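You operate a simulated robot arm through the tools that you are given. There is no shell and no other tool.

You are at the controls of a simulated robot arm. One attempt, no reset.

Task
Splice the two film ends as the splice card says and roll the tape flat.
Fine: grey tab to the red line, blue tab to the card's mark, both clamp knobs turned shut before the tape goes on square; tape block and roller back. Set down upright: what you pick out.
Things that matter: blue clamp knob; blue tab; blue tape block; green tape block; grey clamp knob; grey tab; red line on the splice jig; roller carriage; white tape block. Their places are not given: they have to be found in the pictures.

Only the result counts: the job must be done as asked and must still hold three seconds after the hand-in. Knocking over, shifting, dropping, spilling or breaking anything else fails it.

Robot
A 6-joint arm with a three-finger gripper, fixed in place. Base frame: the origin is on the floor under the middle of its stand, x ahead of it, y to its left, z up; the work surface is at about z = 0.866. Readings come in m, degrees, newtons and seconds.
It reaches about 1.213 m from its shoulder. Its first joint turns from -166.0 to 166.0 degrees. Payload 4.89 kg.
The TCP is the grasp point between the finger pads, 0.03 m short of the fingertips. In the tool frame z runs along the fingers and y along their closing line. The gripper opens to 0.164 m; its body begins 0.125 m behind the TCP.
Orientation is that of the tool frame in the base frame, as a unit quaternion [w, x, y, z]. With the fingers straight down and closing along the base's y, the tool's x points along the base's -x, its y along +y and its z along -z.

Tools
- The arm moves only by the tool move_arm. Its argument "steps" is a list of rows, each an object of numbers (a shift or turn left out is 0, a gripper value left out holds the last): "tx", "ty", "tz": the shift along the tool's x, y, z in mm; "ax", "ay", "az": the turn, a rotation vector about the tool's x, y, z in degrees; "fingers": the finger opening in mm, from 0 to 164. In form: [{"tx": .., "ty": .., "tz": .., "ax": .., "ay": .., "az": .., "fingers": ..}, ...]. A call has 1 to 20 rows; each row is the pose to reach, as a shift and turn from the pose commanded when the call began, along the tool's axes at that moment. A row lasts 0.2 s, in which the tool goes at most 0.05 m and 8.6 degrees; a call with a longer step from one row to the next is refused whole, and so is a gripper value outside its range. Where a pose cannot be reached the arm comes as near as it can. A force on the tool above 70 N (or 10 N above the force at the start of the call, whichever is more), or a blocked arm, ends the call early, and 0.2 s more pass. Each finger travels about 0.108 m/s and halts on what it meets, pressing with about 37 N; the grip force reading is that of the motor and also rises with nothing between the fingers. The clock runs only during rows and for 0.2 s after the last one: add rows that repeat a pose to give the fingers time. The reply holds the time, the measured pose of the TCP, the force on the tool along the base axes, the opening and the grip force, in the units named above and with some noise, with the torque about the TCP (base axes, N m) and any sound that the robot's microphone picked up, and new pictures: "show" is both (left out), scene, wrist or none.
- Cameras (640 x 400 px; columns grow to the right, rows downward): "scene" is fixed at [0.221, -0.5024, 1.4602]; the picture's right is [-0.36, -0.93, 0.00], its down [-0.60, 0.23, -0.76] and it looks along [0.71, -0.28, -0.65] (base axes); focal length 215 px, centre (320, 200). "wrist" rides on the gripper at [0.076, -0.002, -0.152] in the tool frame; the picture's right is [0.02, 1.00, 0.00], its down [-0.88, 0.02, -0.47] and it looks along [-0.47, 0.01, 0.88] (tool axes); focal length 247 px, centre (320, 200).
- slide_trunk(by): moves the trunk up (or, below 0, down) by that many m; the arm rides with it, the base frame stays. It gives what a move gives, with no picture.
- point_at(camera, pixels): for up to 12 pixels [column, row] of the newest picture of that camera ("zoom" is the newest enlarged one), the place [x, y, z] in the base frame of the surface seen there, good to about 0.002 m. No time passes.
- inspect(camera, box): a new picture of the part [left, top, right, bottom] of that camera's present view, enlarged. No time passes.
- sign_off(): hands the job in; it is judged then, once.

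Unless the task says otherwise, let go and move clear before handing in.

The tools are called after "Emit:" by a JSON object that holds its "fn" and its "kwargs". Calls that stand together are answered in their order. move_arm: Moves the arm, as the interface text tells. Its arguments: {"type":"object","properties":{"steps":{"type":"array","items":{"type":"object","properties":{"tx":{"type":"number"},"ty":{"type":"number"},"tz":{"type":"number"},"ax":{"type":"number"},"ay":{"type":"number"},"az":{"type":"number"},"fingers":{"type":"number"}}}},"show":{"type":"string","enum":["both","scene","wrist","none"]}},"required":["steps"]} The other tools are called the same way: slide_trunk (by) moves the trunk up or down; point_at (camera, pixels) gives the place of the surface under pixels of a picture; inspect (camera, box) takes an enlarged picture of a part of a camera's view; sign_off () hands the job in.

At the start:

```text
t: 0.0
position: [0.4232, -0.5018, 1.2631]
orientation: [0.0, 0.0, 1.0, 0.0]
ft_force: [-0.2, -0.4, 0.4]
ft_torque: [-0.01, 0.02, 0.0]
gripper_width: 0.164
gripper_force: 0.1
trunk travel left (down, up): [-0.175, 0.215]
```

scene: 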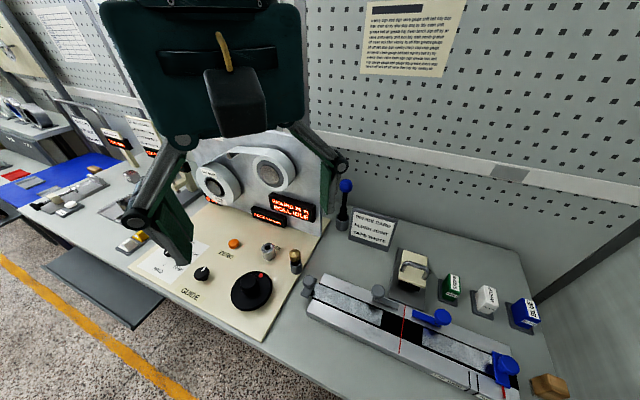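
wrist: 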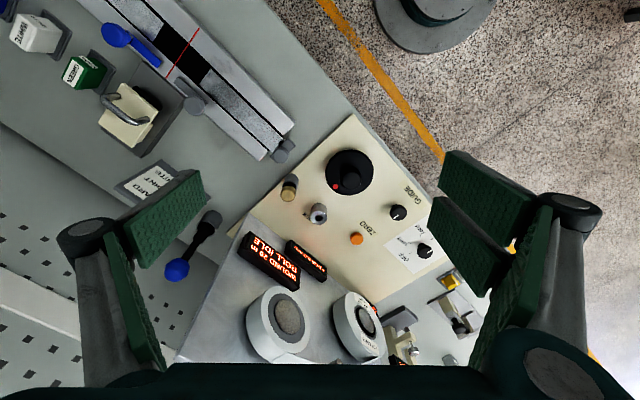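

The scene picture shows the splice jig around (410,330), the card at (373,230), tape blocks at (450,290), (485,300), (524,315) and the roller carriage at (410,268). I'll enlarge these regions to read the card and see the jig.

Emit:
{"fn": "inspect", "kwargs": {"camera": "scene", "box": [340, 200, 410, 250]}}

Emit:
{"fn": "inspect", "kwargs": {"camera": "scene", "box": [290, 240, 580, 400]}}

Emit:
{"fn": "inspect", "kwargs": {"camera": "wrist", "box": [0, 0, 320, 200]}}

Emit:
{"fn": "inspect", "kwargs": {"camera": "scene", "box": [350, 0, 480, 80]}}

```text
8.00 times, centred on (375, 225) of scene
```

zoom: 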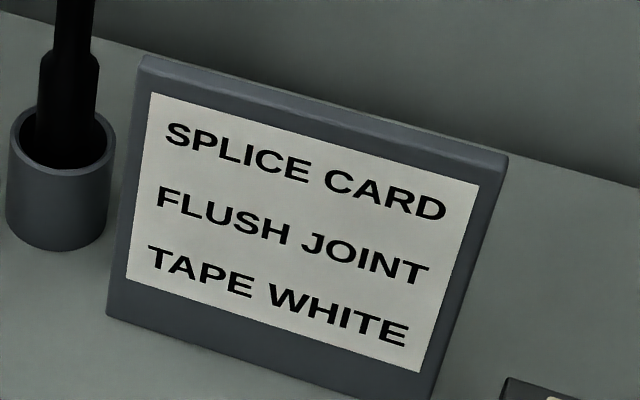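

```text
2.21 times, centred on (435, 320) of scene
```

zoom: 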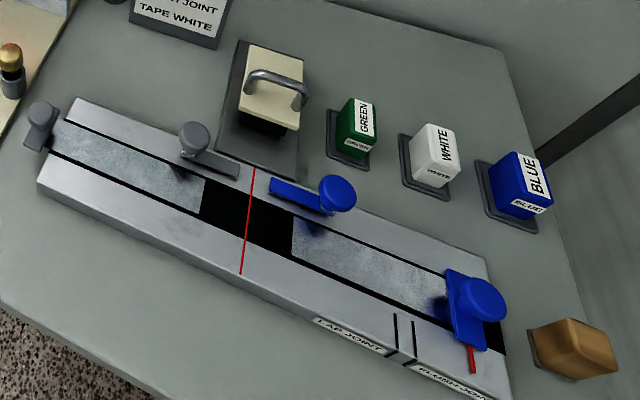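

```text
2.00 times, centred on (160, 100) of wrist
```

zoom: 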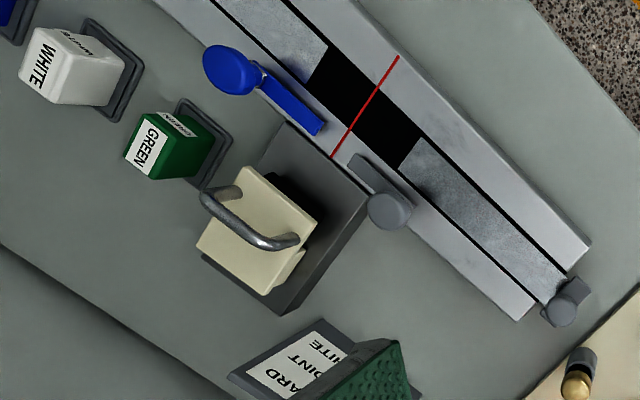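

```text
4.92 times, centred on (415, 40) of scene
```

zoom: 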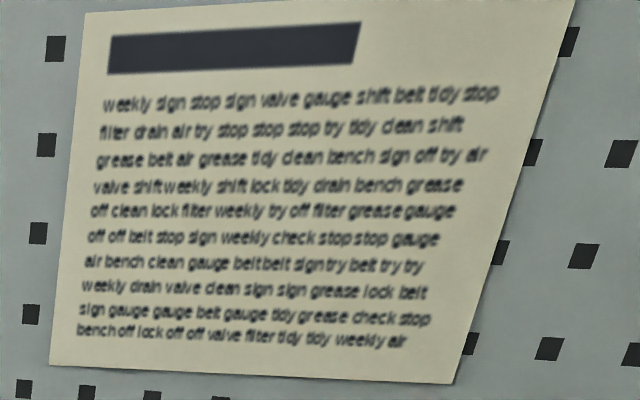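

The card at (373,230) says FLUSH JOINT, TAPE WHITE. Now I'll look closely at the jig's ends, knobs and marks.

Emit:
{"fn": "inspect", "kwargs": {"camera": "scene", "box": [430, 330, 550, 400]}}

Emit:
{"fn": "inspect", "kwargs": {"camera": "scene", "box": [290, 260, 400, 330]}}

Emit:
{"fn": "inspect", "kwargs": {"camera": "scene", "box": [360, 280, 460, 345]}}

Emit:
{"fn": "inspect", "kwargs": {"camera": "scene", "box": [385, 240, 545, 340]}}

```text
5.33 times, centred on (490, 365) of scene
```

zoom: 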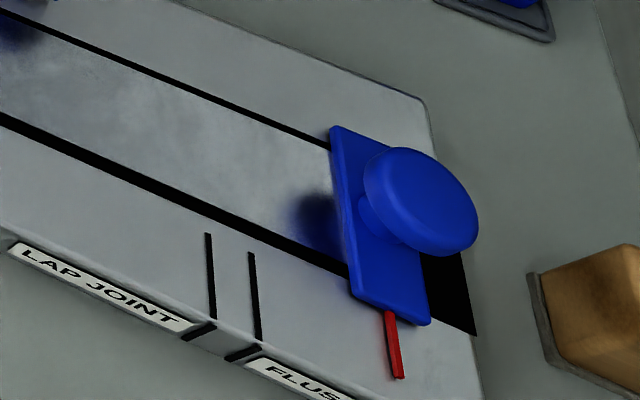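

```text
5.71 times, centred on (345, 295) of scene
```

zoom: 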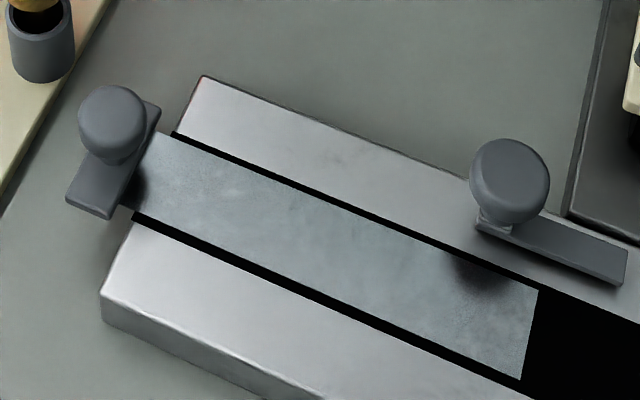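

```text
6.15 times, centred on (410, 312) of scene
```

zoom: 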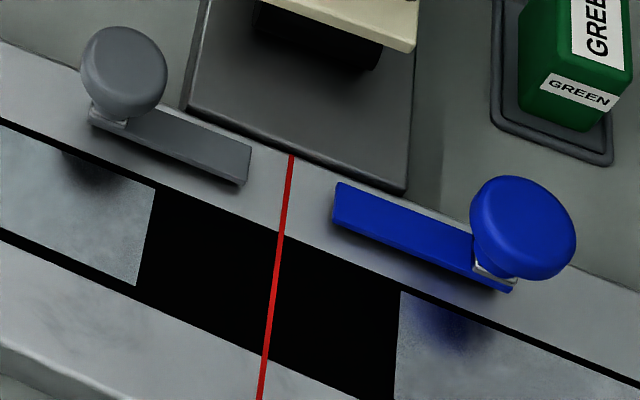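

```text
4.00 times, centred on (465, 290) of scene
```

zoom: 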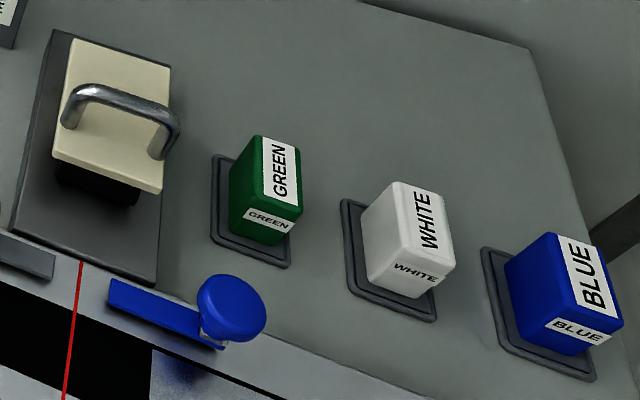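

The jig has two sliding tabs, two swing clamps, the red line at (405,330), and the LAP/FLUSH marks near (472,380) with the blue tab's red pointer at (504,395). Now I'll measure places of all these things.

Emit:
{"fn": "point_at", "kwargs": {"camera": "scene", "pixels": [[309, 281], [308, 291], [378.5, 290], [397, 305], [405, 310], [402, 350], [442, 316], [418, 314], [506, 362], [504, 396], [477, 383], [469, 381]]}}

Emit:
{"fn": "inspect", "kwargs": {"camera": "scene", "box": [460, 340, 540, 390]}}

Emit:
{"fn": "point_at", "kwargs": {"camera": "scene", "pixels": [[454, 280], [487, 294], [526, 311], [411, 262], [395, 290], [398, 250], [432, 262], [421, 307], [480, 312], [545, 386], [347, 187], [372, 222]]}}

```text
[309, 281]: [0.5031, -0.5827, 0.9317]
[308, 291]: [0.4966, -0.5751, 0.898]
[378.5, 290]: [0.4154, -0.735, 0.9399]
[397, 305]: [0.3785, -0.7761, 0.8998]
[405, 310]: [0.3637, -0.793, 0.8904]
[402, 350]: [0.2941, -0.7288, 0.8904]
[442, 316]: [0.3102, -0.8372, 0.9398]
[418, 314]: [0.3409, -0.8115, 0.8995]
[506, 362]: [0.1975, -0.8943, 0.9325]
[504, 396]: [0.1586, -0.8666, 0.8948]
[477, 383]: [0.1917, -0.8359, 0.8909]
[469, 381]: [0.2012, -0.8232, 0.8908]
```

```text
8.00 times, centred on (500, 365) of scene
```

zoom: 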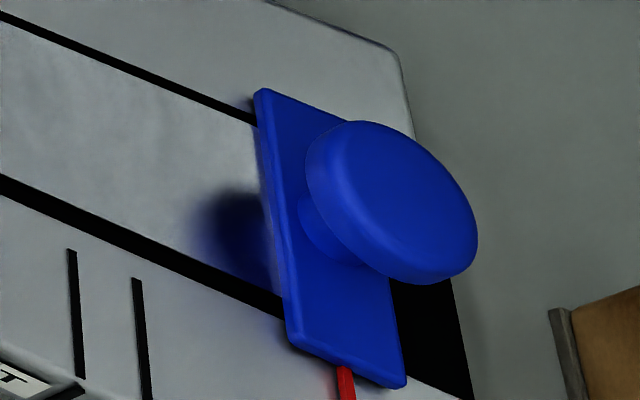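

```text
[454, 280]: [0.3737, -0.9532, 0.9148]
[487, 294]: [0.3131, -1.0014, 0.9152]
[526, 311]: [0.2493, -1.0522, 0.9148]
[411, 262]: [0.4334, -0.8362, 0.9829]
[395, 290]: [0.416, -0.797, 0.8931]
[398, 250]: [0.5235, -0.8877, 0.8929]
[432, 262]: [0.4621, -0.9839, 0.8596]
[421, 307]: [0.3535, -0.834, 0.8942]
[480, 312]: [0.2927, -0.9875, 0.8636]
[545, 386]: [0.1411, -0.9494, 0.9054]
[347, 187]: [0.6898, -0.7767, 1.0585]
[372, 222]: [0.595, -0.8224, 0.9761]
```

I'll measure film ends, groove edges, jig corners and marks more carefully to build the jig's frame.

Emit:
{"fn": "point_at", "kwargs": {"camera": "scene", "pixels": [[325.5, 275], [308.5, 310], [382.5, 311], [379.5, 325.5], [400, 313], [405, 307], [401, 355], [425.5, 329], [423, 344], [470, 388], [478, 391], [503.5, 391]]}}

Emit:
{"fn": "point_at", "kwargs": {"camera": "scene", "pixels": [[320, 284], [380, 309.8], [440, 334.5], [490, 354], [313, 298], [370, 323], [430, 350], [480, 373], [510, 350], [500, 340], [316, 284], [304, 293]]}}

Emit:
{"fn": "inspect", "kwargs": {"camera": "scene", "box": [440, 360, 520, 400]}}

```text
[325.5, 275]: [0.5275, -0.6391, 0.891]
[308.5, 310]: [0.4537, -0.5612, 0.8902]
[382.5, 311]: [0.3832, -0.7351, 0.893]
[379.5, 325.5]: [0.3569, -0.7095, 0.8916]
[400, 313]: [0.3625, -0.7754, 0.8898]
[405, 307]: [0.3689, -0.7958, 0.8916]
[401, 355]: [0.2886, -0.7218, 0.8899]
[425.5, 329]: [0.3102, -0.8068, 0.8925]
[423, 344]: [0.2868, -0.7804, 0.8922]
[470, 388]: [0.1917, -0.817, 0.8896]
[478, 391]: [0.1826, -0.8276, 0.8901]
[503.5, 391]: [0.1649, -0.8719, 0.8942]
```

```text
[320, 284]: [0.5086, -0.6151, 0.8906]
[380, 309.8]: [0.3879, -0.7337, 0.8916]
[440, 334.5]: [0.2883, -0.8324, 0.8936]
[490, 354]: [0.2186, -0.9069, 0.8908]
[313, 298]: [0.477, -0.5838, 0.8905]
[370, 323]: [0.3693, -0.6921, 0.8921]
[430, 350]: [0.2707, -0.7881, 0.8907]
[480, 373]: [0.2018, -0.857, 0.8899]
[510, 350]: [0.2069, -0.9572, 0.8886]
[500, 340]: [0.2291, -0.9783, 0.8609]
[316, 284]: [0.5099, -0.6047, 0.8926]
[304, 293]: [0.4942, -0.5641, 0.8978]
```

```text
8.00 times, centred on (480, 380) of scene
```

zoom: 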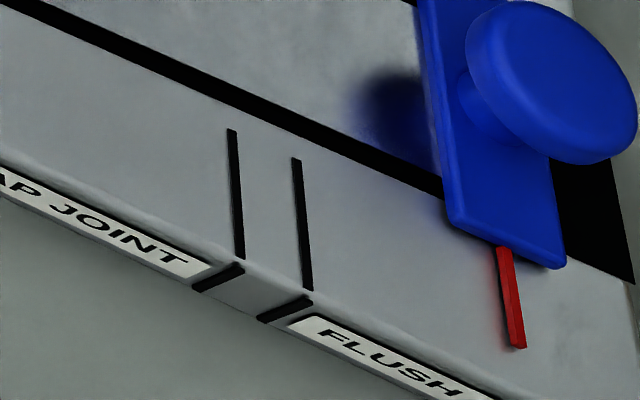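

The geometry is consistent: the axis runs at about 45° in base (u ≈ (-0.707,-0.707)). The grey film end is 55 mm short of the red line, and the pointer at (503,391) is about 44 mm from the FLUSH mark at (478,391). I'll raise nothing yet, just rotate and move the arm for a closer wrist look.

Emit:
{"fn": "move_arm", "kwargs": {"steps": [{"tx": 0, "ty": -20, "az": -8}, {"tx": 0, "ty": -50, "az": -16}, {"tx": 20, "ty": -80, "az": -24}, {"tx": 40, "ty": -110, "az": -32}, {"tx": 60, "ty": -130, "az": -40}, {"tx": 70, "ty": -150, "az": -45}, {"tx": 70, "ty": -150, "az": -45}]}}

```text
t: 1.6
position: [0.3534, -0.6525, 1.2625]
orientation: [0.0, -0.383, 0.924, 0.0]
ft_force: [-0.3, -0.7, -0.8]
ft_torque: [0.07, -0.03, 0.04]
gripper_width: 0.1638
gripper_force: 0.1
trunk travel left (down, up): [-0.175, 0.215]
```

scene: 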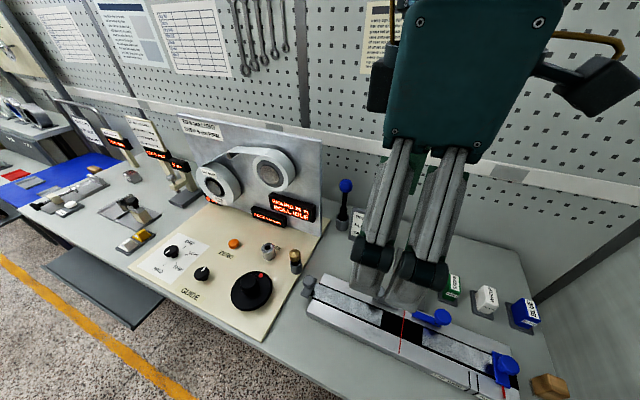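
wrist: 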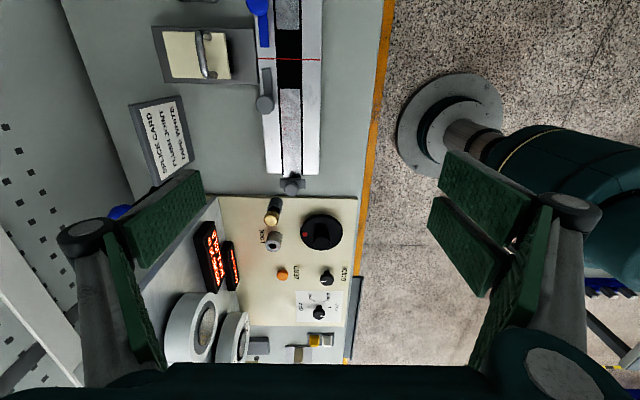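

From the scene picture the gripper has two fingers on the +y side and one on the -y side; in the wrist view the jig is in the upper part at (290,100). I'll look at the fingers nearly closed, and in close-up.

Emit:
{"fn": "move_arm", "kwargs": {"steps": [{"fingers": 130}, {"fingers": 90}, {"fingers": 50}, {"fingers": 30}, {"fingers": 30}, {"fingers": 30}]}}

Emit:
{"fn": "inspect", "kwargs": {"camera": "wrist", "box": [200, 120, 440, 400]}}

Emit:
{"fn": "inspect", "kwargs": {"camera": "scene", "box": [320, 80, 520, 320]}}

```text
t: 3.0
position: [0.3537, -0.652, 1.2629]
orientation: [0.0, -0.383, 0.924, 0.0]
ft_force: [-0.1, -0.9, 0.3]
ft_torque: [-0.03, -0.01, 0.0]
gripper_width: 0.0301
gripper_force: 0.1
trunk travel left (down, up): [-0.175, 0.215]
```

scene: 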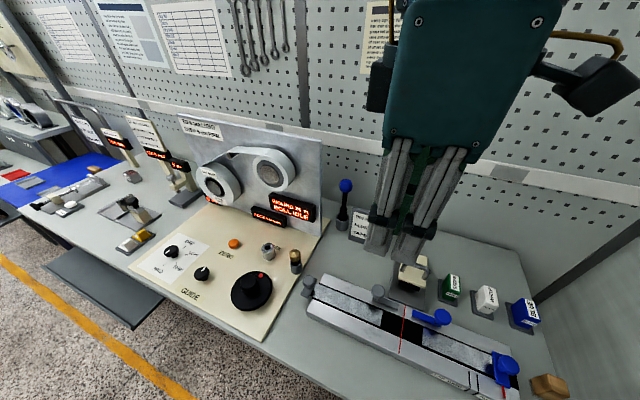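
wrist: 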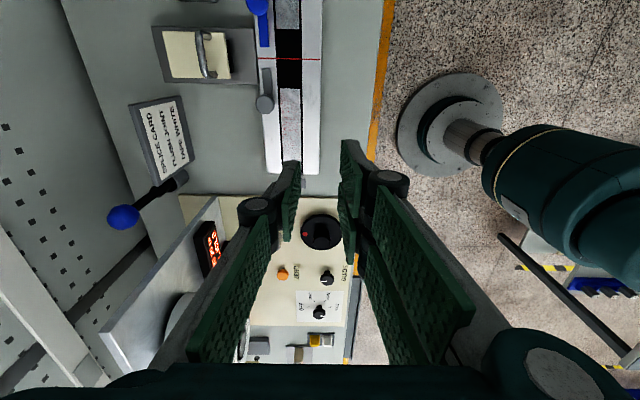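

```text
1.43 times, centred on (320, 260) of wrist
```

zoom: 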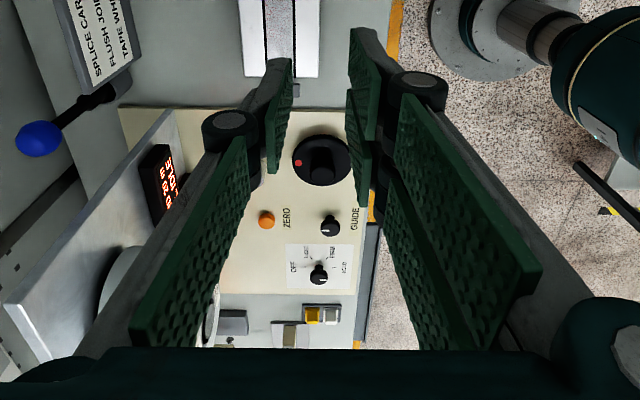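

```text
1.67 times, centred on (420, 200) of scene
```

zoom: 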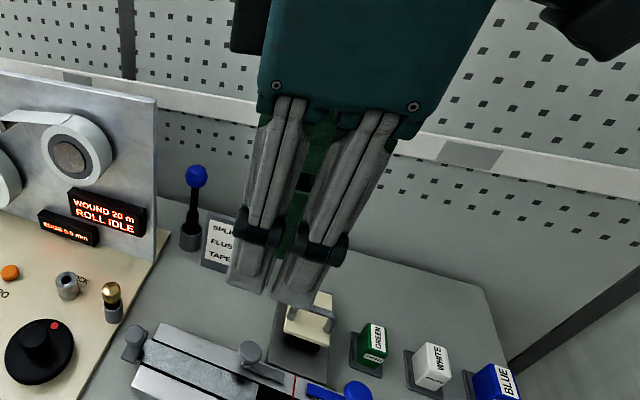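

I'll measure the finger pad extents from the wrist picture to know clearances around knobs.

Emit:
{"fn": "point_at", "kwargs": {"camera": "wrist", "pixels": [[298, 166], [290, 210], [288, 235], [344, 145], [345, 175], [342, 190], [346, 235], [349, 260], [365, 160], [280, 180], [258, 205], [390, 180]]}}

Emit:
{"fn": "inspect", "kwargs": {"camera": "wrist", "box": [120, 0, 340, 200]}}

```text
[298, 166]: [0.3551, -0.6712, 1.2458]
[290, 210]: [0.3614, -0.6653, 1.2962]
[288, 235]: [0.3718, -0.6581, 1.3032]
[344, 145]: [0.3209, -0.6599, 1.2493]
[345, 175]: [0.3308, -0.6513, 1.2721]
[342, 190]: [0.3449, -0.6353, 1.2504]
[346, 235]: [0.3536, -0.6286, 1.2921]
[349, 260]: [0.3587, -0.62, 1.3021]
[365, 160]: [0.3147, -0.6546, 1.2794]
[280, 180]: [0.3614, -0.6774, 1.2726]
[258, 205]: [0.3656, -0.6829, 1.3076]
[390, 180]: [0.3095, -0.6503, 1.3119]
```

```text
2.00 times, centred on (230, 100) of wrist
```

zoom: 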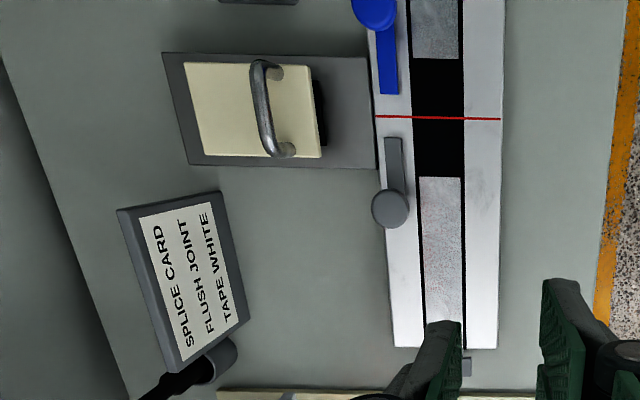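

The -y finger is centred and about 25 mm wide; the two +y fingers sit at about ±17 mm along tool x. I'll move along the jig to view its right half, the blocks and the roller from above.

Emit:
{"fn": "move_arm", "kwargs": {"steps": [{"tx": 42, "ty": -18, "fingers": 60}, {"tx": 84, "ty": -36}, {"tx": 126, "ty": -54}, {"tx": 168, "ty": -72}, {"tx": 209, "ty": -89}, {"tx": 209, "ty": -89}]}}

Emit:
{"fn": "inspect", "kwargs": {"camera": "wrist", "box": [0, 0, 320, 200]}}

Emit:
{"fn": "inspect", "kwargs": {"camera": "wrist", "box": [200, 0, 440, 200]}}

```text
t: 4.4
position: [0.2686, -0.8619, 1.264]
orientation: [0.001, -0.383, 0.924, 0.0]
ft_force: [-0.9, -0.6, -0.1]
ft_torque: [0.18, -0.06, 0.0]
gripper_width: 0.0601
gripper_force: 0.0
trunk travel left (down, up): [-0.175, 0.215]
```

scene: 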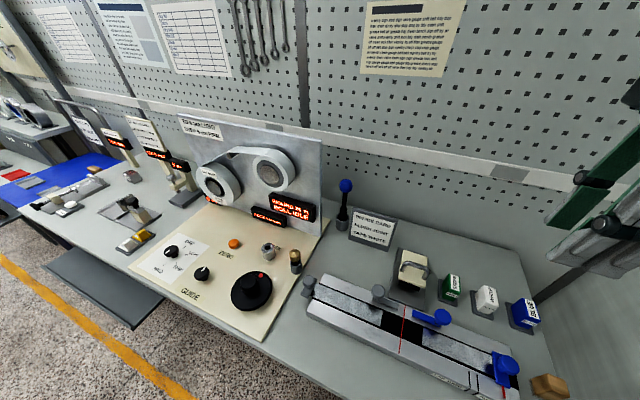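
wrist: 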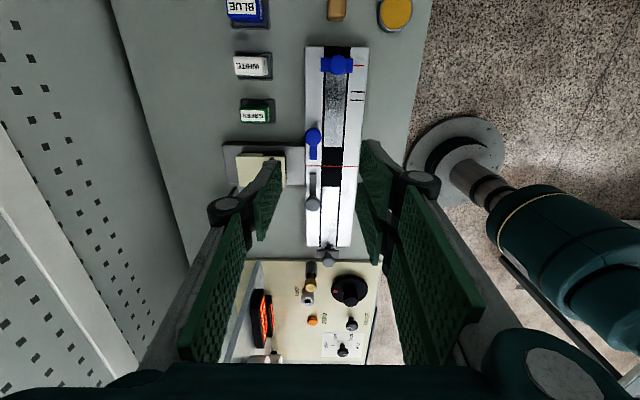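

```text
2.00 times, centred on (160, 100) of wrist
```

zoom: 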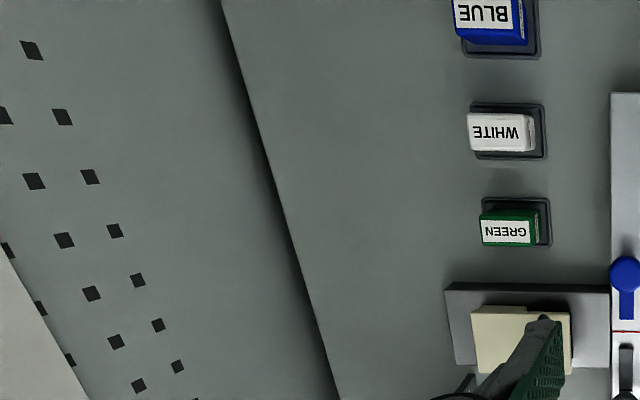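

```text
2.00 times, centred on (320, 100) of wrist
```

zoom: 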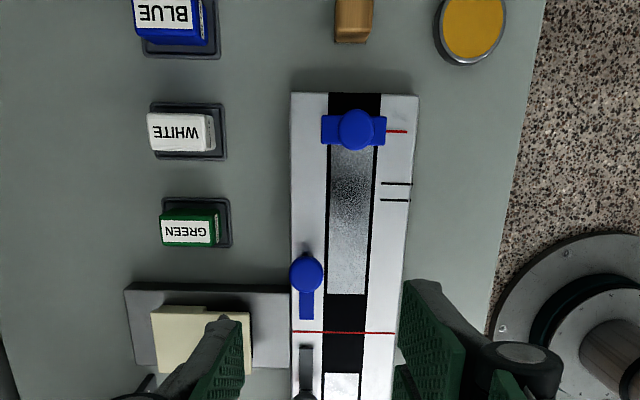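

The blocks sit in trays aligned with the jig axes. I'll measure the white block, its tray, the roller carriage, knobs, and tabs from this overhead view.

Emit:
{"fn": "point_at", "kwargs": {"camera": "zoom", "pixels": [[150, 116], [208, 116], [150, 150], [208, 150], [157, 106], [222, 106], [226, 158], [180, 132], [165, 232], [214, 240], [160, 20], [205, 20]]}}

Emit:
{"fn": "point_at", "kwargs": {"camera": "zoom", "pixels": [[355, 129], [355, 112], [355, 147], [338, 129], [372, 129], [325, 118], [325, 144], [384, 118], [384, 144], [390, 131], [404, 131], [396, 131]]}}

Emit:
{"fn": "point_at", "kwargs": {"camera": "zoom", "pixels": [[306, 272], [306, 257], [306, 288], [291, 272], [321, 272], [306, 316], [300, 316], [312, 316], [395, 184], [395, 200], [345, 332], [385, 332]]}}

Emit:
{"fn": "point_at", "kwargs": {"camera": "zoom", "pixels": [[300, 332], [335, 294], [360, 294], [330, 373], [357, 373], [128, 290], [285, 291], [130, 360], [160, 315], [245, 320], [165, 370], [340, 30]]}}

```text
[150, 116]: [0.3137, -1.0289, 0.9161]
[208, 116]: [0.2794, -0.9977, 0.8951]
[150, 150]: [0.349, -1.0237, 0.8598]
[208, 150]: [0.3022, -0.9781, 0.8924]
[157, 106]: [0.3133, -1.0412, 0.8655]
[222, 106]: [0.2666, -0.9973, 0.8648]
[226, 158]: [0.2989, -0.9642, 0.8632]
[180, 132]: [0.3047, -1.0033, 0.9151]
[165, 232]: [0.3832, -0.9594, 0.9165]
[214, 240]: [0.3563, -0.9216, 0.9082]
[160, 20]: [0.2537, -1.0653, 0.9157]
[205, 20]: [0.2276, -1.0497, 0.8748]
```

```text
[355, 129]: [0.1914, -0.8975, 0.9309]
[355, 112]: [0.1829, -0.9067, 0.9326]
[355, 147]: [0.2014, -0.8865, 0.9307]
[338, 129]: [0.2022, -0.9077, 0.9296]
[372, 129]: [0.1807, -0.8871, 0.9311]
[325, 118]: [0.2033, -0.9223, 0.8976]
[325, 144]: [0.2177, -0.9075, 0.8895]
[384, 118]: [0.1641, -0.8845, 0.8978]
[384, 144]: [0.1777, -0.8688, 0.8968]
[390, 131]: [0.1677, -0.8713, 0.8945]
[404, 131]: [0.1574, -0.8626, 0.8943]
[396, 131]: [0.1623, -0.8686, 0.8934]
```

```text
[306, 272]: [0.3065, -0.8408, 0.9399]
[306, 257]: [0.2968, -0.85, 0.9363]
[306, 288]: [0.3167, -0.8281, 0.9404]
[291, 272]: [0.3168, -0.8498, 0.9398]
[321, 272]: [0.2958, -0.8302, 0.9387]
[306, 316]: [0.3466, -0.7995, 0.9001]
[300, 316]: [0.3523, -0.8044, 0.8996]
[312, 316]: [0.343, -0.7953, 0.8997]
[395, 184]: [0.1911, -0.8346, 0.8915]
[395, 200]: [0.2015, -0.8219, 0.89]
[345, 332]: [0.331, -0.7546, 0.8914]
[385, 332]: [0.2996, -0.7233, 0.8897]
```

```text
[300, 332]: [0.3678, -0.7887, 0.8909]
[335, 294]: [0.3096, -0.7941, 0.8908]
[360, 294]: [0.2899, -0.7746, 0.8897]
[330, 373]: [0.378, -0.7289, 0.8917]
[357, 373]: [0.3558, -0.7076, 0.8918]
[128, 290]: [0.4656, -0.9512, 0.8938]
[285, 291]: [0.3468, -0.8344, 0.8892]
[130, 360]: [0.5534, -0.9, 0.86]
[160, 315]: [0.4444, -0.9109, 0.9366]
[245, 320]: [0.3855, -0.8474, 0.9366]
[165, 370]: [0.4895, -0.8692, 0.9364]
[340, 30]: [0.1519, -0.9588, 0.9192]
```

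Blocks are 45 mm (across) × 30 mm × 50 mm tall; knobs are about 30 mm in diameter, with the blue tab knob at s≈0.498 directly over its pointer. Before approaching the grey tab I'll check heights around it on the panel.

Emit:
{"fn": "point_at", "kwargs": {"camera": "scene", "pixels": [[295, 254], [296, 268], [269, 250], [265, 290], [318, 245], [322, 190], [292, 208], [330, 225], [345, 186], [280, 320], [235, 243], [300, 275]]}}

Emit:
{"fn": "point_at", "kwargs": {"camera": "wrist", "pixels": [[328, 255], [328, 245], [328, 263], [321, 257], [335, 257], [310, 270], [309, 285], [345, 290], [280, 265], [313, 203], [310, 173], [322, 168]]}}

Emit:
{"fn": "inspect", "kwargs": {"camera": "wrist", "box": [270, 140, 390, 300]}}

```text
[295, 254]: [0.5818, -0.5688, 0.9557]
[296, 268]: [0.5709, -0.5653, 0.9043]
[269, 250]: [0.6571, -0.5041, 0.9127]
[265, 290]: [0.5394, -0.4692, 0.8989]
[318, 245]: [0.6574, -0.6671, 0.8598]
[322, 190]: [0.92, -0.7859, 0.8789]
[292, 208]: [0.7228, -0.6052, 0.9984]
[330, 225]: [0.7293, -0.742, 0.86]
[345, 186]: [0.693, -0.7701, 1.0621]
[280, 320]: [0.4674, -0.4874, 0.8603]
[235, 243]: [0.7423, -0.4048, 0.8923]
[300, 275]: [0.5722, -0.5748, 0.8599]
```

```text
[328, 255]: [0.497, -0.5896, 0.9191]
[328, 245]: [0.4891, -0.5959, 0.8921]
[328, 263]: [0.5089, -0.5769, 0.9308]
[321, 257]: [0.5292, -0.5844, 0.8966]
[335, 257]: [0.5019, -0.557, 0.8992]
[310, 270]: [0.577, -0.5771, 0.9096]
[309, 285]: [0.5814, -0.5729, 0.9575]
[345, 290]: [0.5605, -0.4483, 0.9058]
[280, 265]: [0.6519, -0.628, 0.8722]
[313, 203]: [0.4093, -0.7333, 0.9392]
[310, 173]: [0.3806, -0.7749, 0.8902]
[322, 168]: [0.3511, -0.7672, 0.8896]
```

```text
2.50 times, centred on (330, 220) of wrist
```

zoom: 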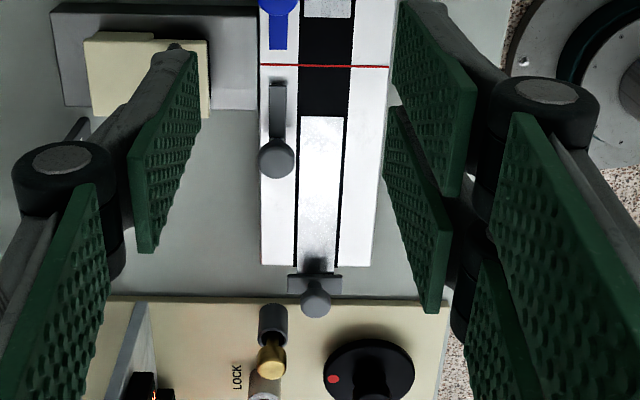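

The brass pin (s≈-0.007, top z≈0.957) is 60 mm away from the grey tab knob at (318,295 in zoom), so there's room. I'll travel over the grey tab at height and come down part way for a look.

Emit:
{"fn": "move_arm", "kwargs": {"steps": [{"tx": -45, "ty": 4}, {"tx": -90, "ty": 8}, {"tx": -135, "ty": 12}, {"tx": -180, "ty": 15}, {"tx": -225, "ty": 18}, {"tx": -270, "ty": 21}, {"tx": -315, "ty": 25}, {"tx": -362, "ty": 29}, {"tx": -362, "ty": 29, "tz": 45}, {"tx": -362, "ty": 29, "tz": 90}, {"tx": -362, "ty": 29, "tz": 135}, {"tx": -362, "ty": 29, "tz": 170}, {"tx": -362, "ty": 29, "tz": 170}]}}

Emit:
{"fn": "inspect", "kwargs": {"camera": "wrist", "box": [220, 60, 420, 240]}}

```text
t: 7.2
position: [0.5059, -0.5849, 1.093]
orientation: [0.0, -0.383, 0.924, 0.0]
ft_force: [0.0, -0.2, -0.3]
ft_torque: [0.04, 0.01, 0.01]
gripper_width: 0.0599
gripper_force: 0.2
trunk travel left (down, up): [-0.175, 0.215]
```

scene: 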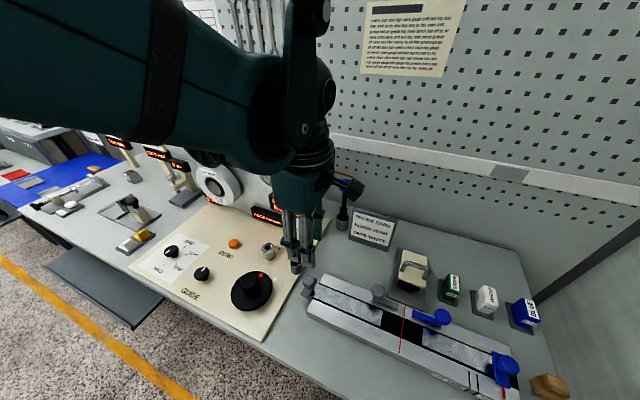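
wrist: 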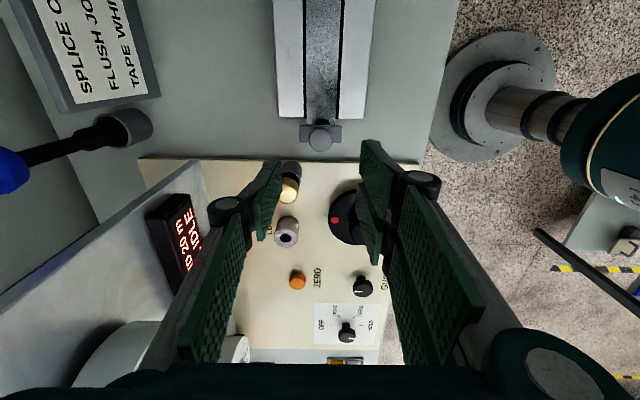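

```text
2.22 times, centred on (320, 150) of wrist
```

zoom: 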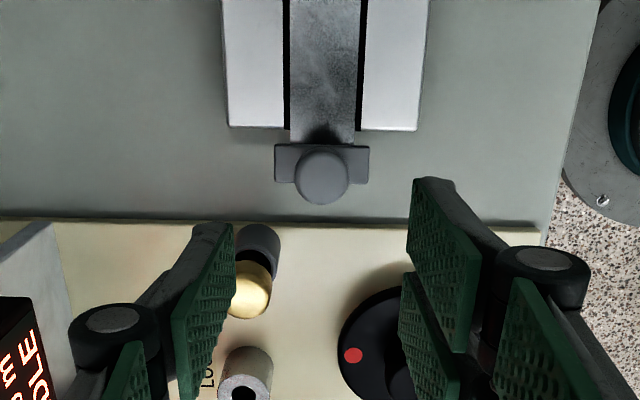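

The grey tab knob appears at (320,139) in the wrist view, right under the tool. I'll measure its top centre and edges plus jig edges here.

Emit:
{"fn": "point_at", "kwargs": {"camera": "wrist", "pixels": [[320, 138], [309, 138], [332, 138], [320, 131], [320, 150], [301, 130], [340, 130], [306, 122], [337, 122], [292, 115], [278, 117], [362, 117]]}}

Emit:
{"fn": "point_at", "kwargs": {"camera": "wrist", "pixels": [[307, 5], [307, 60], [307, 110], [344, 5], [341, 60], [339, 110], [280, 10], [371, 10], [374, 10], [305, 30], [343, 30], [365, 100]]}}

```text
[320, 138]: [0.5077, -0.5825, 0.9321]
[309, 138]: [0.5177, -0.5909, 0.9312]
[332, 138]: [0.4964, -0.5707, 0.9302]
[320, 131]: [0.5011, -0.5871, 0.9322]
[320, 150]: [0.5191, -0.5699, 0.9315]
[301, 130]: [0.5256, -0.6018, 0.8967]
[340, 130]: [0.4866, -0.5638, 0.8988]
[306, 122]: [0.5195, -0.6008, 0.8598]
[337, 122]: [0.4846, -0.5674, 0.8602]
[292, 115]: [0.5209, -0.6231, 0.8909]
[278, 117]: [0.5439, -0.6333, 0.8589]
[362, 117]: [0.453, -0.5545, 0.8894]
```

```text
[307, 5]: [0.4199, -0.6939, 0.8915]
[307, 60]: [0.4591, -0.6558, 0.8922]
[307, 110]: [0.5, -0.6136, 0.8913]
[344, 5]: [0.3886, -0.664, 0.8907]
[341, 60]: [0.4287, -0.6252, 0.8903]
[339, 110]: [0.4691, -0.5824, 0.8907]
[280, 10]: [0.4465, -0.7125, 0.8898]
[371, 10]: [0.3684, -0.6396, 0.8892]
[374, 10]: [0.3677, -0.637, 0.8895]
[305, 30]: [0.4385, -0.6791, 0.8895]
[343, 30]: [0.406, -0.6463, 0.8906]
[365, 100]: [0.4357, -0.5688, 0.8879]
```

The grey knob top centre is at about (0.508,-0.580,0.932) with 30 mm diameter; the jig axis is 45° within 0.3°. I'll shift 5 mm, descend to z≈0.937 around the knob, and close gently.

Emit:
{"fn": "move_arm", "kwargs": {"steps": [{"tx": -4, "ty": 2, "tz": 40}, {"tx": -4, "ty": 2, "tz": 80}, {"tx": -4, "ty": 2, "tz": 115}, {"tx": -4, "ty": 2, "tz": 140}, {"tx": -4, "ty": 2, "tz": 155}, {"tx": -4, "ty": 2, "tz": 155}]}}

Emit:
{"fn": "inspect", "kwargs": {"camera": "wrist", "box": [220, 60, 420, 260]}}

Emit:
{"fn": "inspect", "kwargs": {"camera": "scene", "box": [260, 220, 380, 320]}}

```text
t: 8.6
position: [0.5081, -0.5812, 0.9388]
orientation: [0.0, -0.383, 0.924, -0.001]
ft_force: [-0.1, -0.3, 0.5]
ft_torque: [0.02, -0.01, -0.03]
gripper_width: 0.0602
gripper_force: 0.0
trunk travel left (down, up): [-0.175, 0.215]
```

scene: 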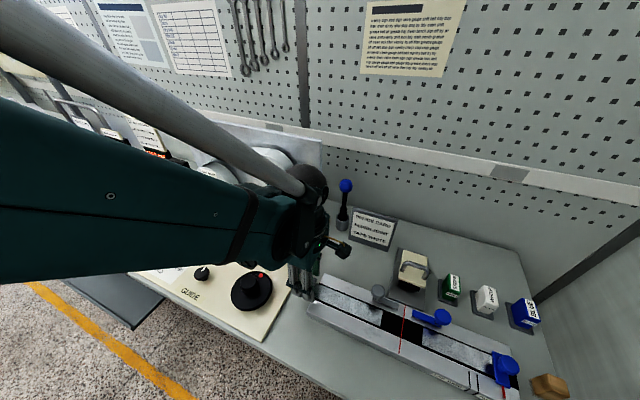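
wrist: 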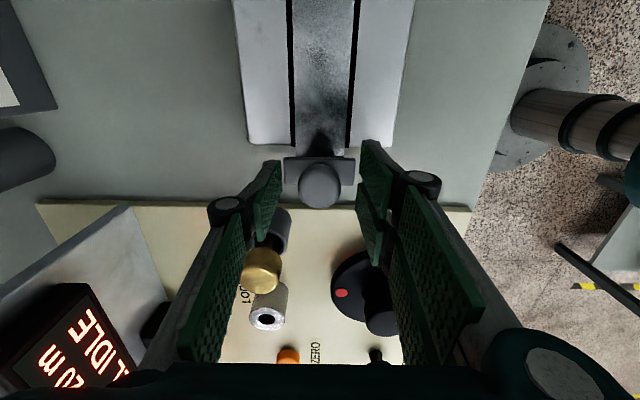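

```text
2.00 times, centred on (320, 160) of wrist
```

zoom: 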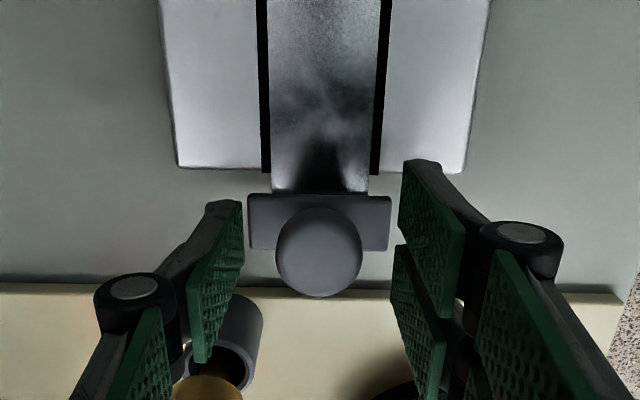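

```text
4.00 times, centred on (320, 270) of scene
```

zoom: 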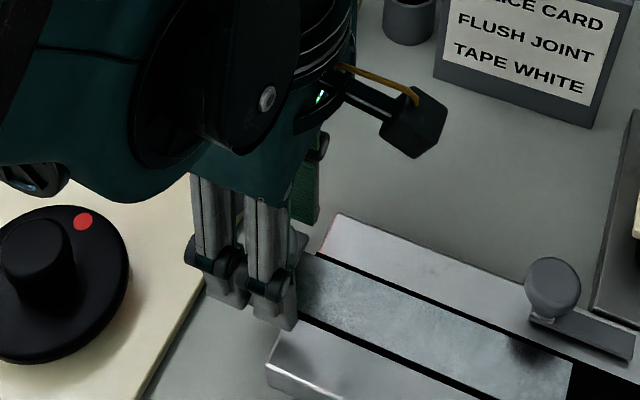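

The knob at (320,183) sits about 4–5 mm ahead of the TCP along u, so I'll shift +4 mm and close the fingers on it.

Emit:
{"fn": "move_arm", "kwargs": {"steps": [{"tx": 4, "fingers": 60}, {"tx": 4, "fingers": 44}, {"tx": 4, "fingers": 36}, {"tx": 4, "fingers": 30}, {"tx": 4, "fingers": 24}, {"tx": 4, "fingers": 24}, {"tx": 4, "fingers": 24}]}}

Emit:
{"fn": "inspect", "kwargs": {"camera": "wrist", "box": [220, 60, 420, 260]}}

```text
t: 10.2
position: [0.5056, -0.5839, 0.9373]
orientation: [-0.001, -0.383, 0.924, 0.0]
ft_force: [13.8, -14.0, 4.6]
ft_torque: [-0.23, -0.32, -0.13]
gripper_width: 0.0298
gripper_force: 45.3
trunk travel left (down, up): [-0.175, 0.215]
```

scene: 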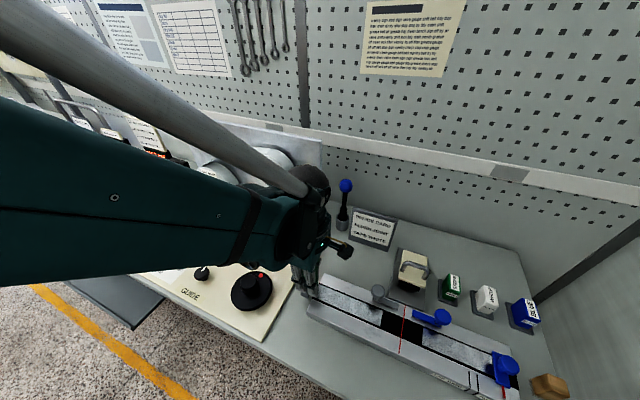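
wrist: 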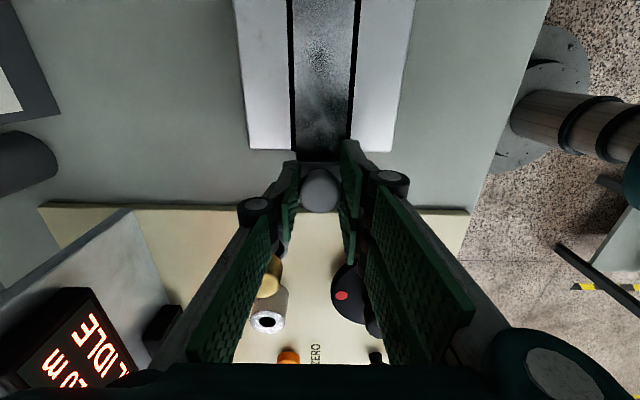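

```text
2.00 times, centred on (320, 160) of wrist
```

zoom: 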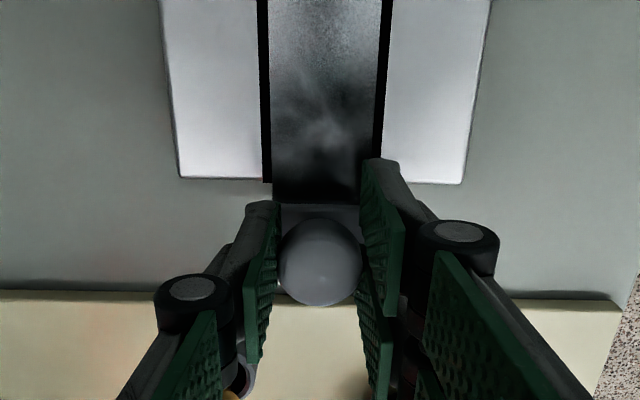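

The knob is gripped at 29.8 mm, with about 20 N of side load toward -v, so I'll relax 1.5 mm that way and slide the tab +40 mm along the jig.

Emit:
{"fn": "move_arm", "kwargs": {"steps": [{"ty": -1}, {"ty": -1.5}, {"tx": 8, "ty": -1.5}, {"tx": 16, "ty": -1.5}, {"tx": 24, "ty": -1.5}, {"tx": 32, "ty": -1.5}, {"tx": 40, "ty": -1.5}, {"tx": 40, "ty": -1.5}]}}

Emit:
{"fn": "inspect", "kwargs": {"camera": "scene", "box": [340, 270, 460, 350]}}

Emit:
{"fn": "inspect", "kwargs": {"camera": "wrist", "box": [220, 0, 420, 200]}}

```text
t: 12.0
position: [0.4756, -0.6127, 0.938]
orientation: [-0.001, -0.383, 0.924, 0.001]
ft_force: [-15.1, 15.4, -33.7]
ft_torque: [0.11, 0.29, 0.08]
gripper_width: 0.0302
gripper_force: 45.2
trunk travel left (down, up): [-0.175, 0.215]
```

scene: 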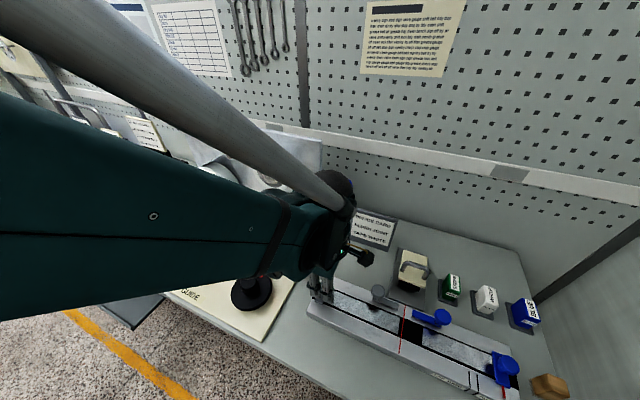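
wrist: 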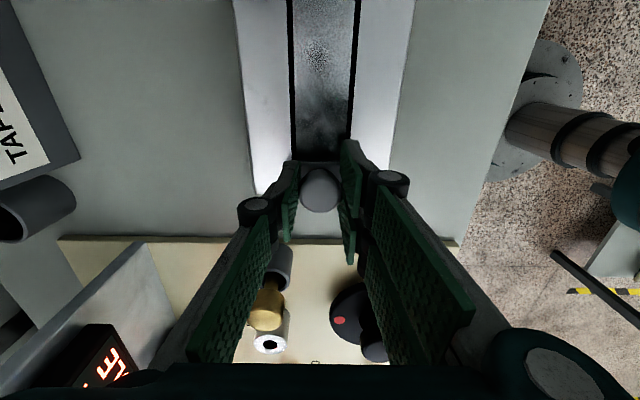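

```text
5.00 times, centred on (400, 310) of scene
```

zoom: 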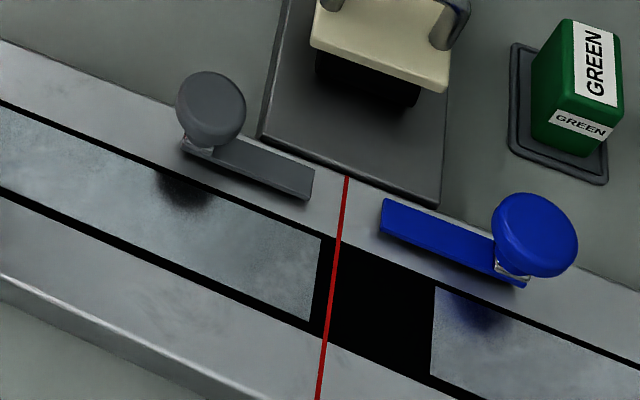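

```text
2.00 times, centred on (320, 100) of wrist
```

zoom: 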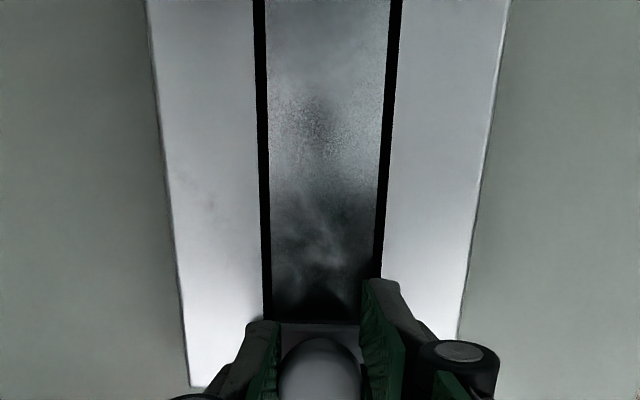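

The film end moved to just short of the red line; in the scene zoom the end edge is at (318,275) and the line at (335,270). I'll zoom tightly to measure the remaining gap.

Emit:
{"fn": "inspect", "kwargs": {"camera": "scene", "box": [385, 300, 435, 350]}}

```text
8.00 times, centred on (410, 325) of scene
```

zoom: 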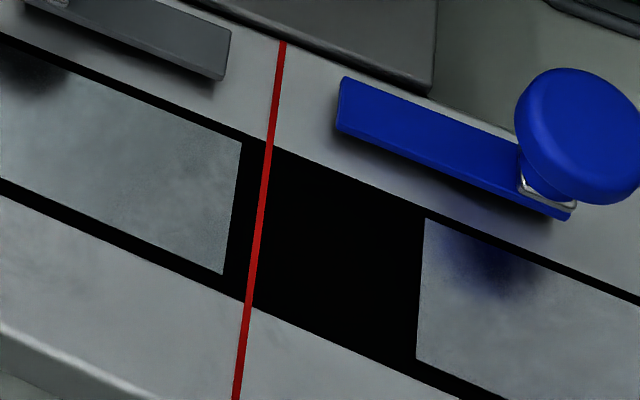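

Emit:
{"fn": "point_at", "kwargs": {"camera": "zoom", "pixels": [[238, 146], [230, 210], [220, 268], [268, 156], [259, 220], [251, 290], [428, 222], [423, 290], [419, 354], [272, 120], [240, 370], [281, 60]]}}

```text
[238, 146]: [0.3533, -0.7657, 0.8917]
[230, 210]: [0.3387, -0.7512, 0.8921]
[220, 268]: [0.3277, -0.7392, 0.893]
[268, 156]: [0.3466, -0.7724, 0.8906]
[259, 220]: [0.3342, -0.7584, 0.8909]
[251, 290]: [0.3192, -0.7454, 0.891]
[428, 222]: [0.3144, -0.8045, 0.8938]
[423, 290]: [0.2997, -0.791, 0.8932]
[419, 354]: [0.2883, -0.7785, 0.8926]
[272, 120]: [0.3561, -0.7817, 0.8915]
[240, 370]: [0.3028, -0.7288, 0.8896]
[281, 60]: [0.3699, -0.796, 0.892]
```

The gap from film end (s≈0.292) to red line (s≈0.301) is about 8–9 mm. I'll relieve the side and vertical load slightly and slide 7 mm more.

Emit:
{"fn": "move_arm", "kwargs": {"steps": [{"ty": 0.7, "tz": 0.4}, {"tx": 2, "ty": 0.7, "tz": 0.4}, {"tx": 4, "ty": 0.7, "tz": 0.4}, {"tx": 6, "ty": 0.7, "tz": 0.4}, {"tx": 7, "ty": 0.7, "tz": 0.4}, {"tx": 7, "ty": 0.7, "tz": 0.4}], "show": "scene"}}

Emit:
{"fn": "inspect", "kwargs": {"camera": "scene", "box": [385, 300, 435, 350]}}

Emit:
{"fn": "inspect", "kwargs": {"camera": "scene", "box": [393, 310, 413, 330]}}

```text
t: 13.4
position: [0.4705, -0.6174, 0.937]
orientation: [0.0, -0.383, 0.924, 0.0]
ft_force: [-5.1, 3.6, 2.1]
ft_torque: [0.09, 0.11, 0.05]
gripper_width: 0.03
gripper_force: 45.0
trunk travel left (down, up): [-0.175, 0.215]
```

scene: 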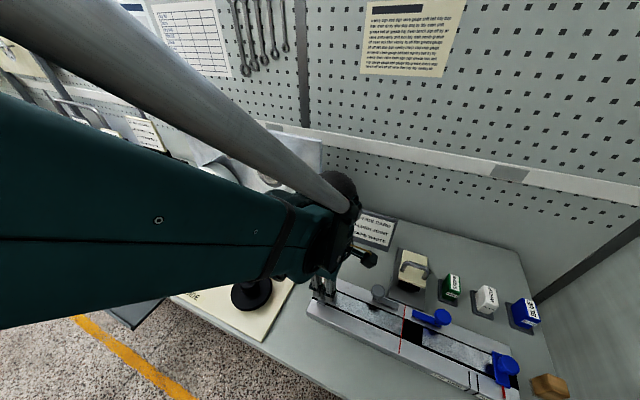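

```text
8.00 times, centred on (410, 325) of scene
```

zoom: 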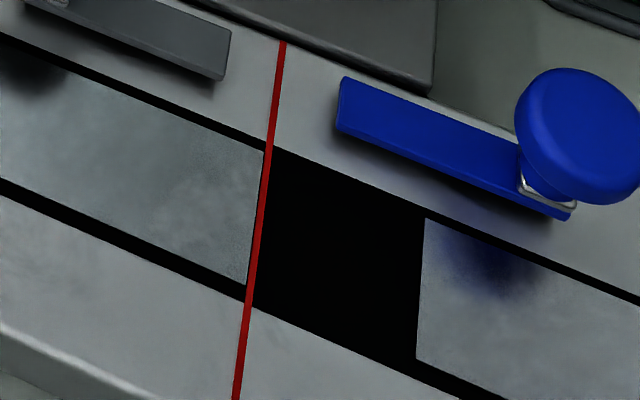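

```text
16.00 times, centred on (403, 320) of scene
```

zoom: 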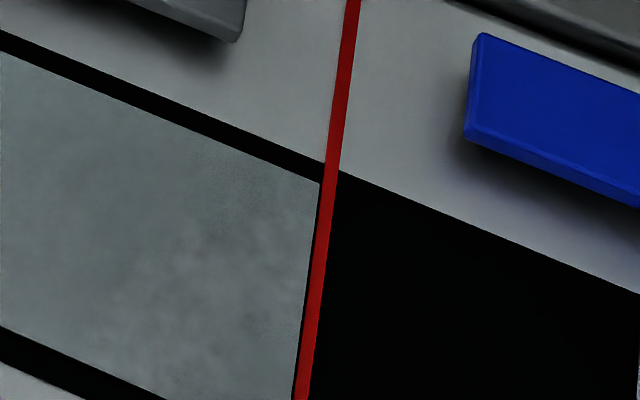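

The film edge at (320,182) in the 16× zoom is about 12 px (≈1.7 mm) from the red line's centre at (332,186). I'll slide 1.7 mm more.

Emit:
{"fn": "move_arm", "kwargs": {"steps": [{"tx": 0.9, "ty": 0.2}, {"tx": 1.7, "ty": 0.2}, {"tx": 1.7, "ty": 0.2}, {"tx": 1.7, "ty": 0.2}], "show": "scene"}}

Emit:
{"fn": "inspect", "kwargs": {"camera": "scene", "box": [393, 310, 413, 330]}}

Emit:
{"fn": "inspect", "kwargs": {"camera": "scene", "box": [390, 320, 410, 340]}}

```text
t: 14.4
position: [0.4704, -0.6188, 0.9376]
orientation: [0.0, -0.383, 0.924, -0.001]
ft_force: [11.3, -12.8, 14.4]
ft_torque: [-0.18, -0.33, -0.07]
gripper_width: 0.03
gripper_force: 44.8
trunk travel left (down, up): [-0.175, 0.215]
```

scene: 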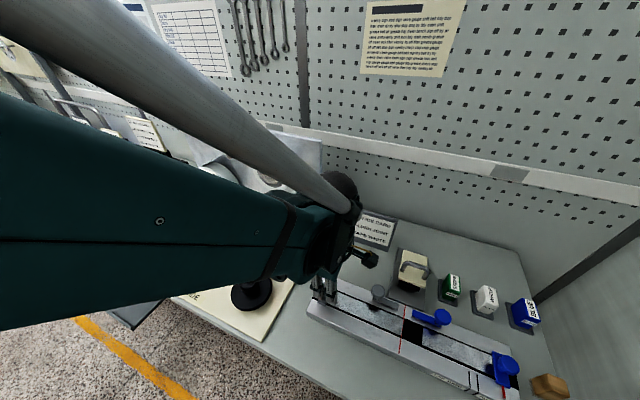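

```text
16.00 times, centred on (403, 320) of scene
```

zoom: 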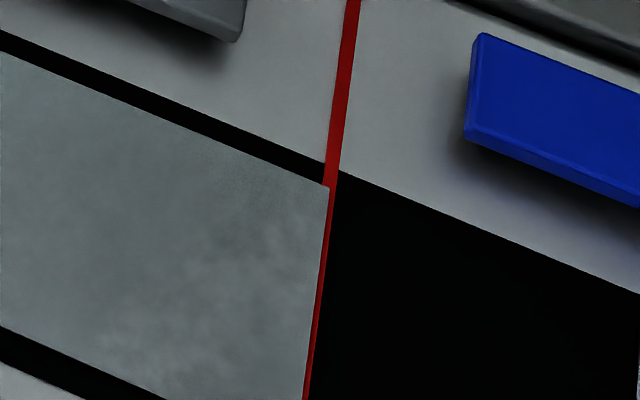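

```text
16.00 times, centred on (400, 330) of scene
```

zoom: 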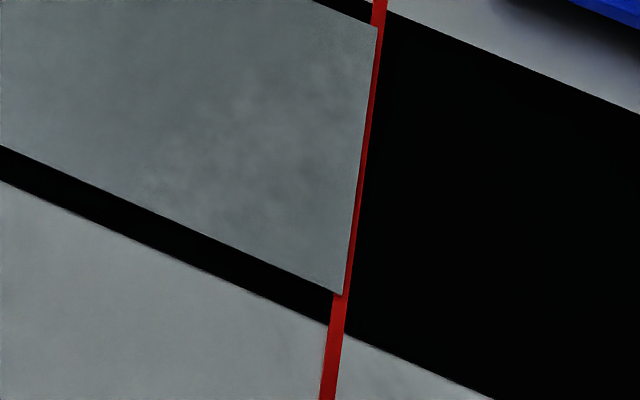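

The film end now lies on the red line's centre: the film covers about half its width at (328,190) in the 16× zoom. I'll release the grey tab gently and rise.

Emit:
{"fn": "move_arm", "kwargs": {"steps": [{"ty": -0.5}, {"ty": -0.5, "fingers": 34}, {"ty": -0.5, "fingers": 44}, {"ty": -0.5, "fingers": 56}, {"ty": -0.5, "fingers": 60}, {"ty": -0.5, "tz": -20}, {"ty": -0.5, "tz": -60}, {"ty": -0.5, "tz": -100}, {"ty": -0.5, "tz": -130}, {"ty": -0.5, "tz": -130}]}}

Emit:
{"fn": "inspect", "kwargs": {"camera": "scene", "box": [393, 310, 413, 330]}}

```text
t: 16.6
position: [0.4661, -0.6182, 1.0676]
orientation: [0.0, -0.383, 0.924, 0.0]
ft_force: [-0.6, -0.7, 0.4]
ft_torque: [-0.08, -0.06, 0.02]
gripper_width: 0.0602
gripper_force: 0.0
trunk travel left (down, up): [-0.175, 0.215]
```

scene: 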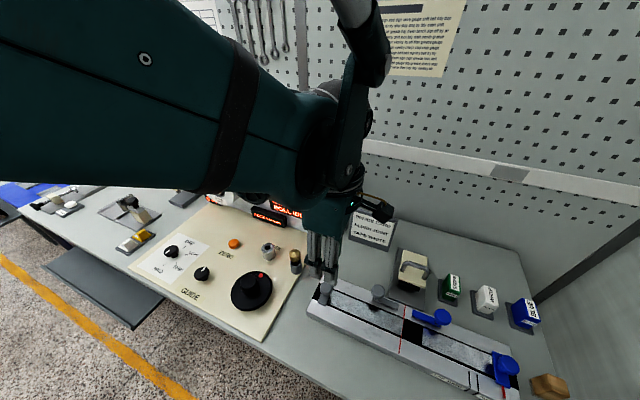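
wrist: 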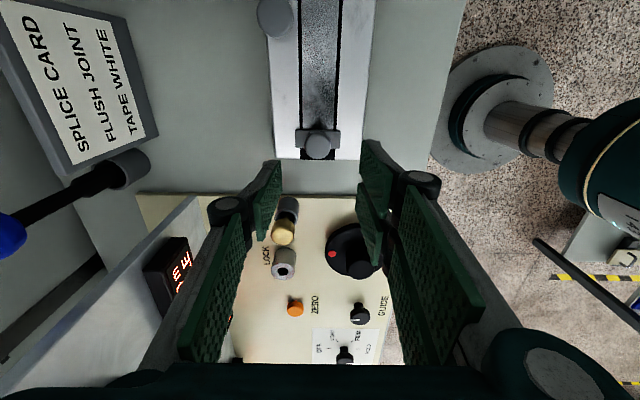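

```text
16.00 times, centred on (403, 320) of scene
```

zoom: 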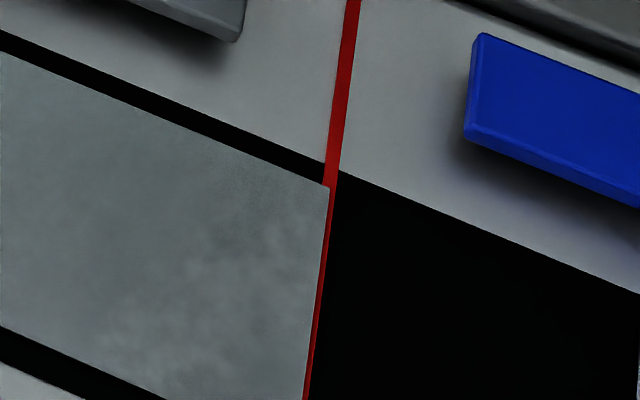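

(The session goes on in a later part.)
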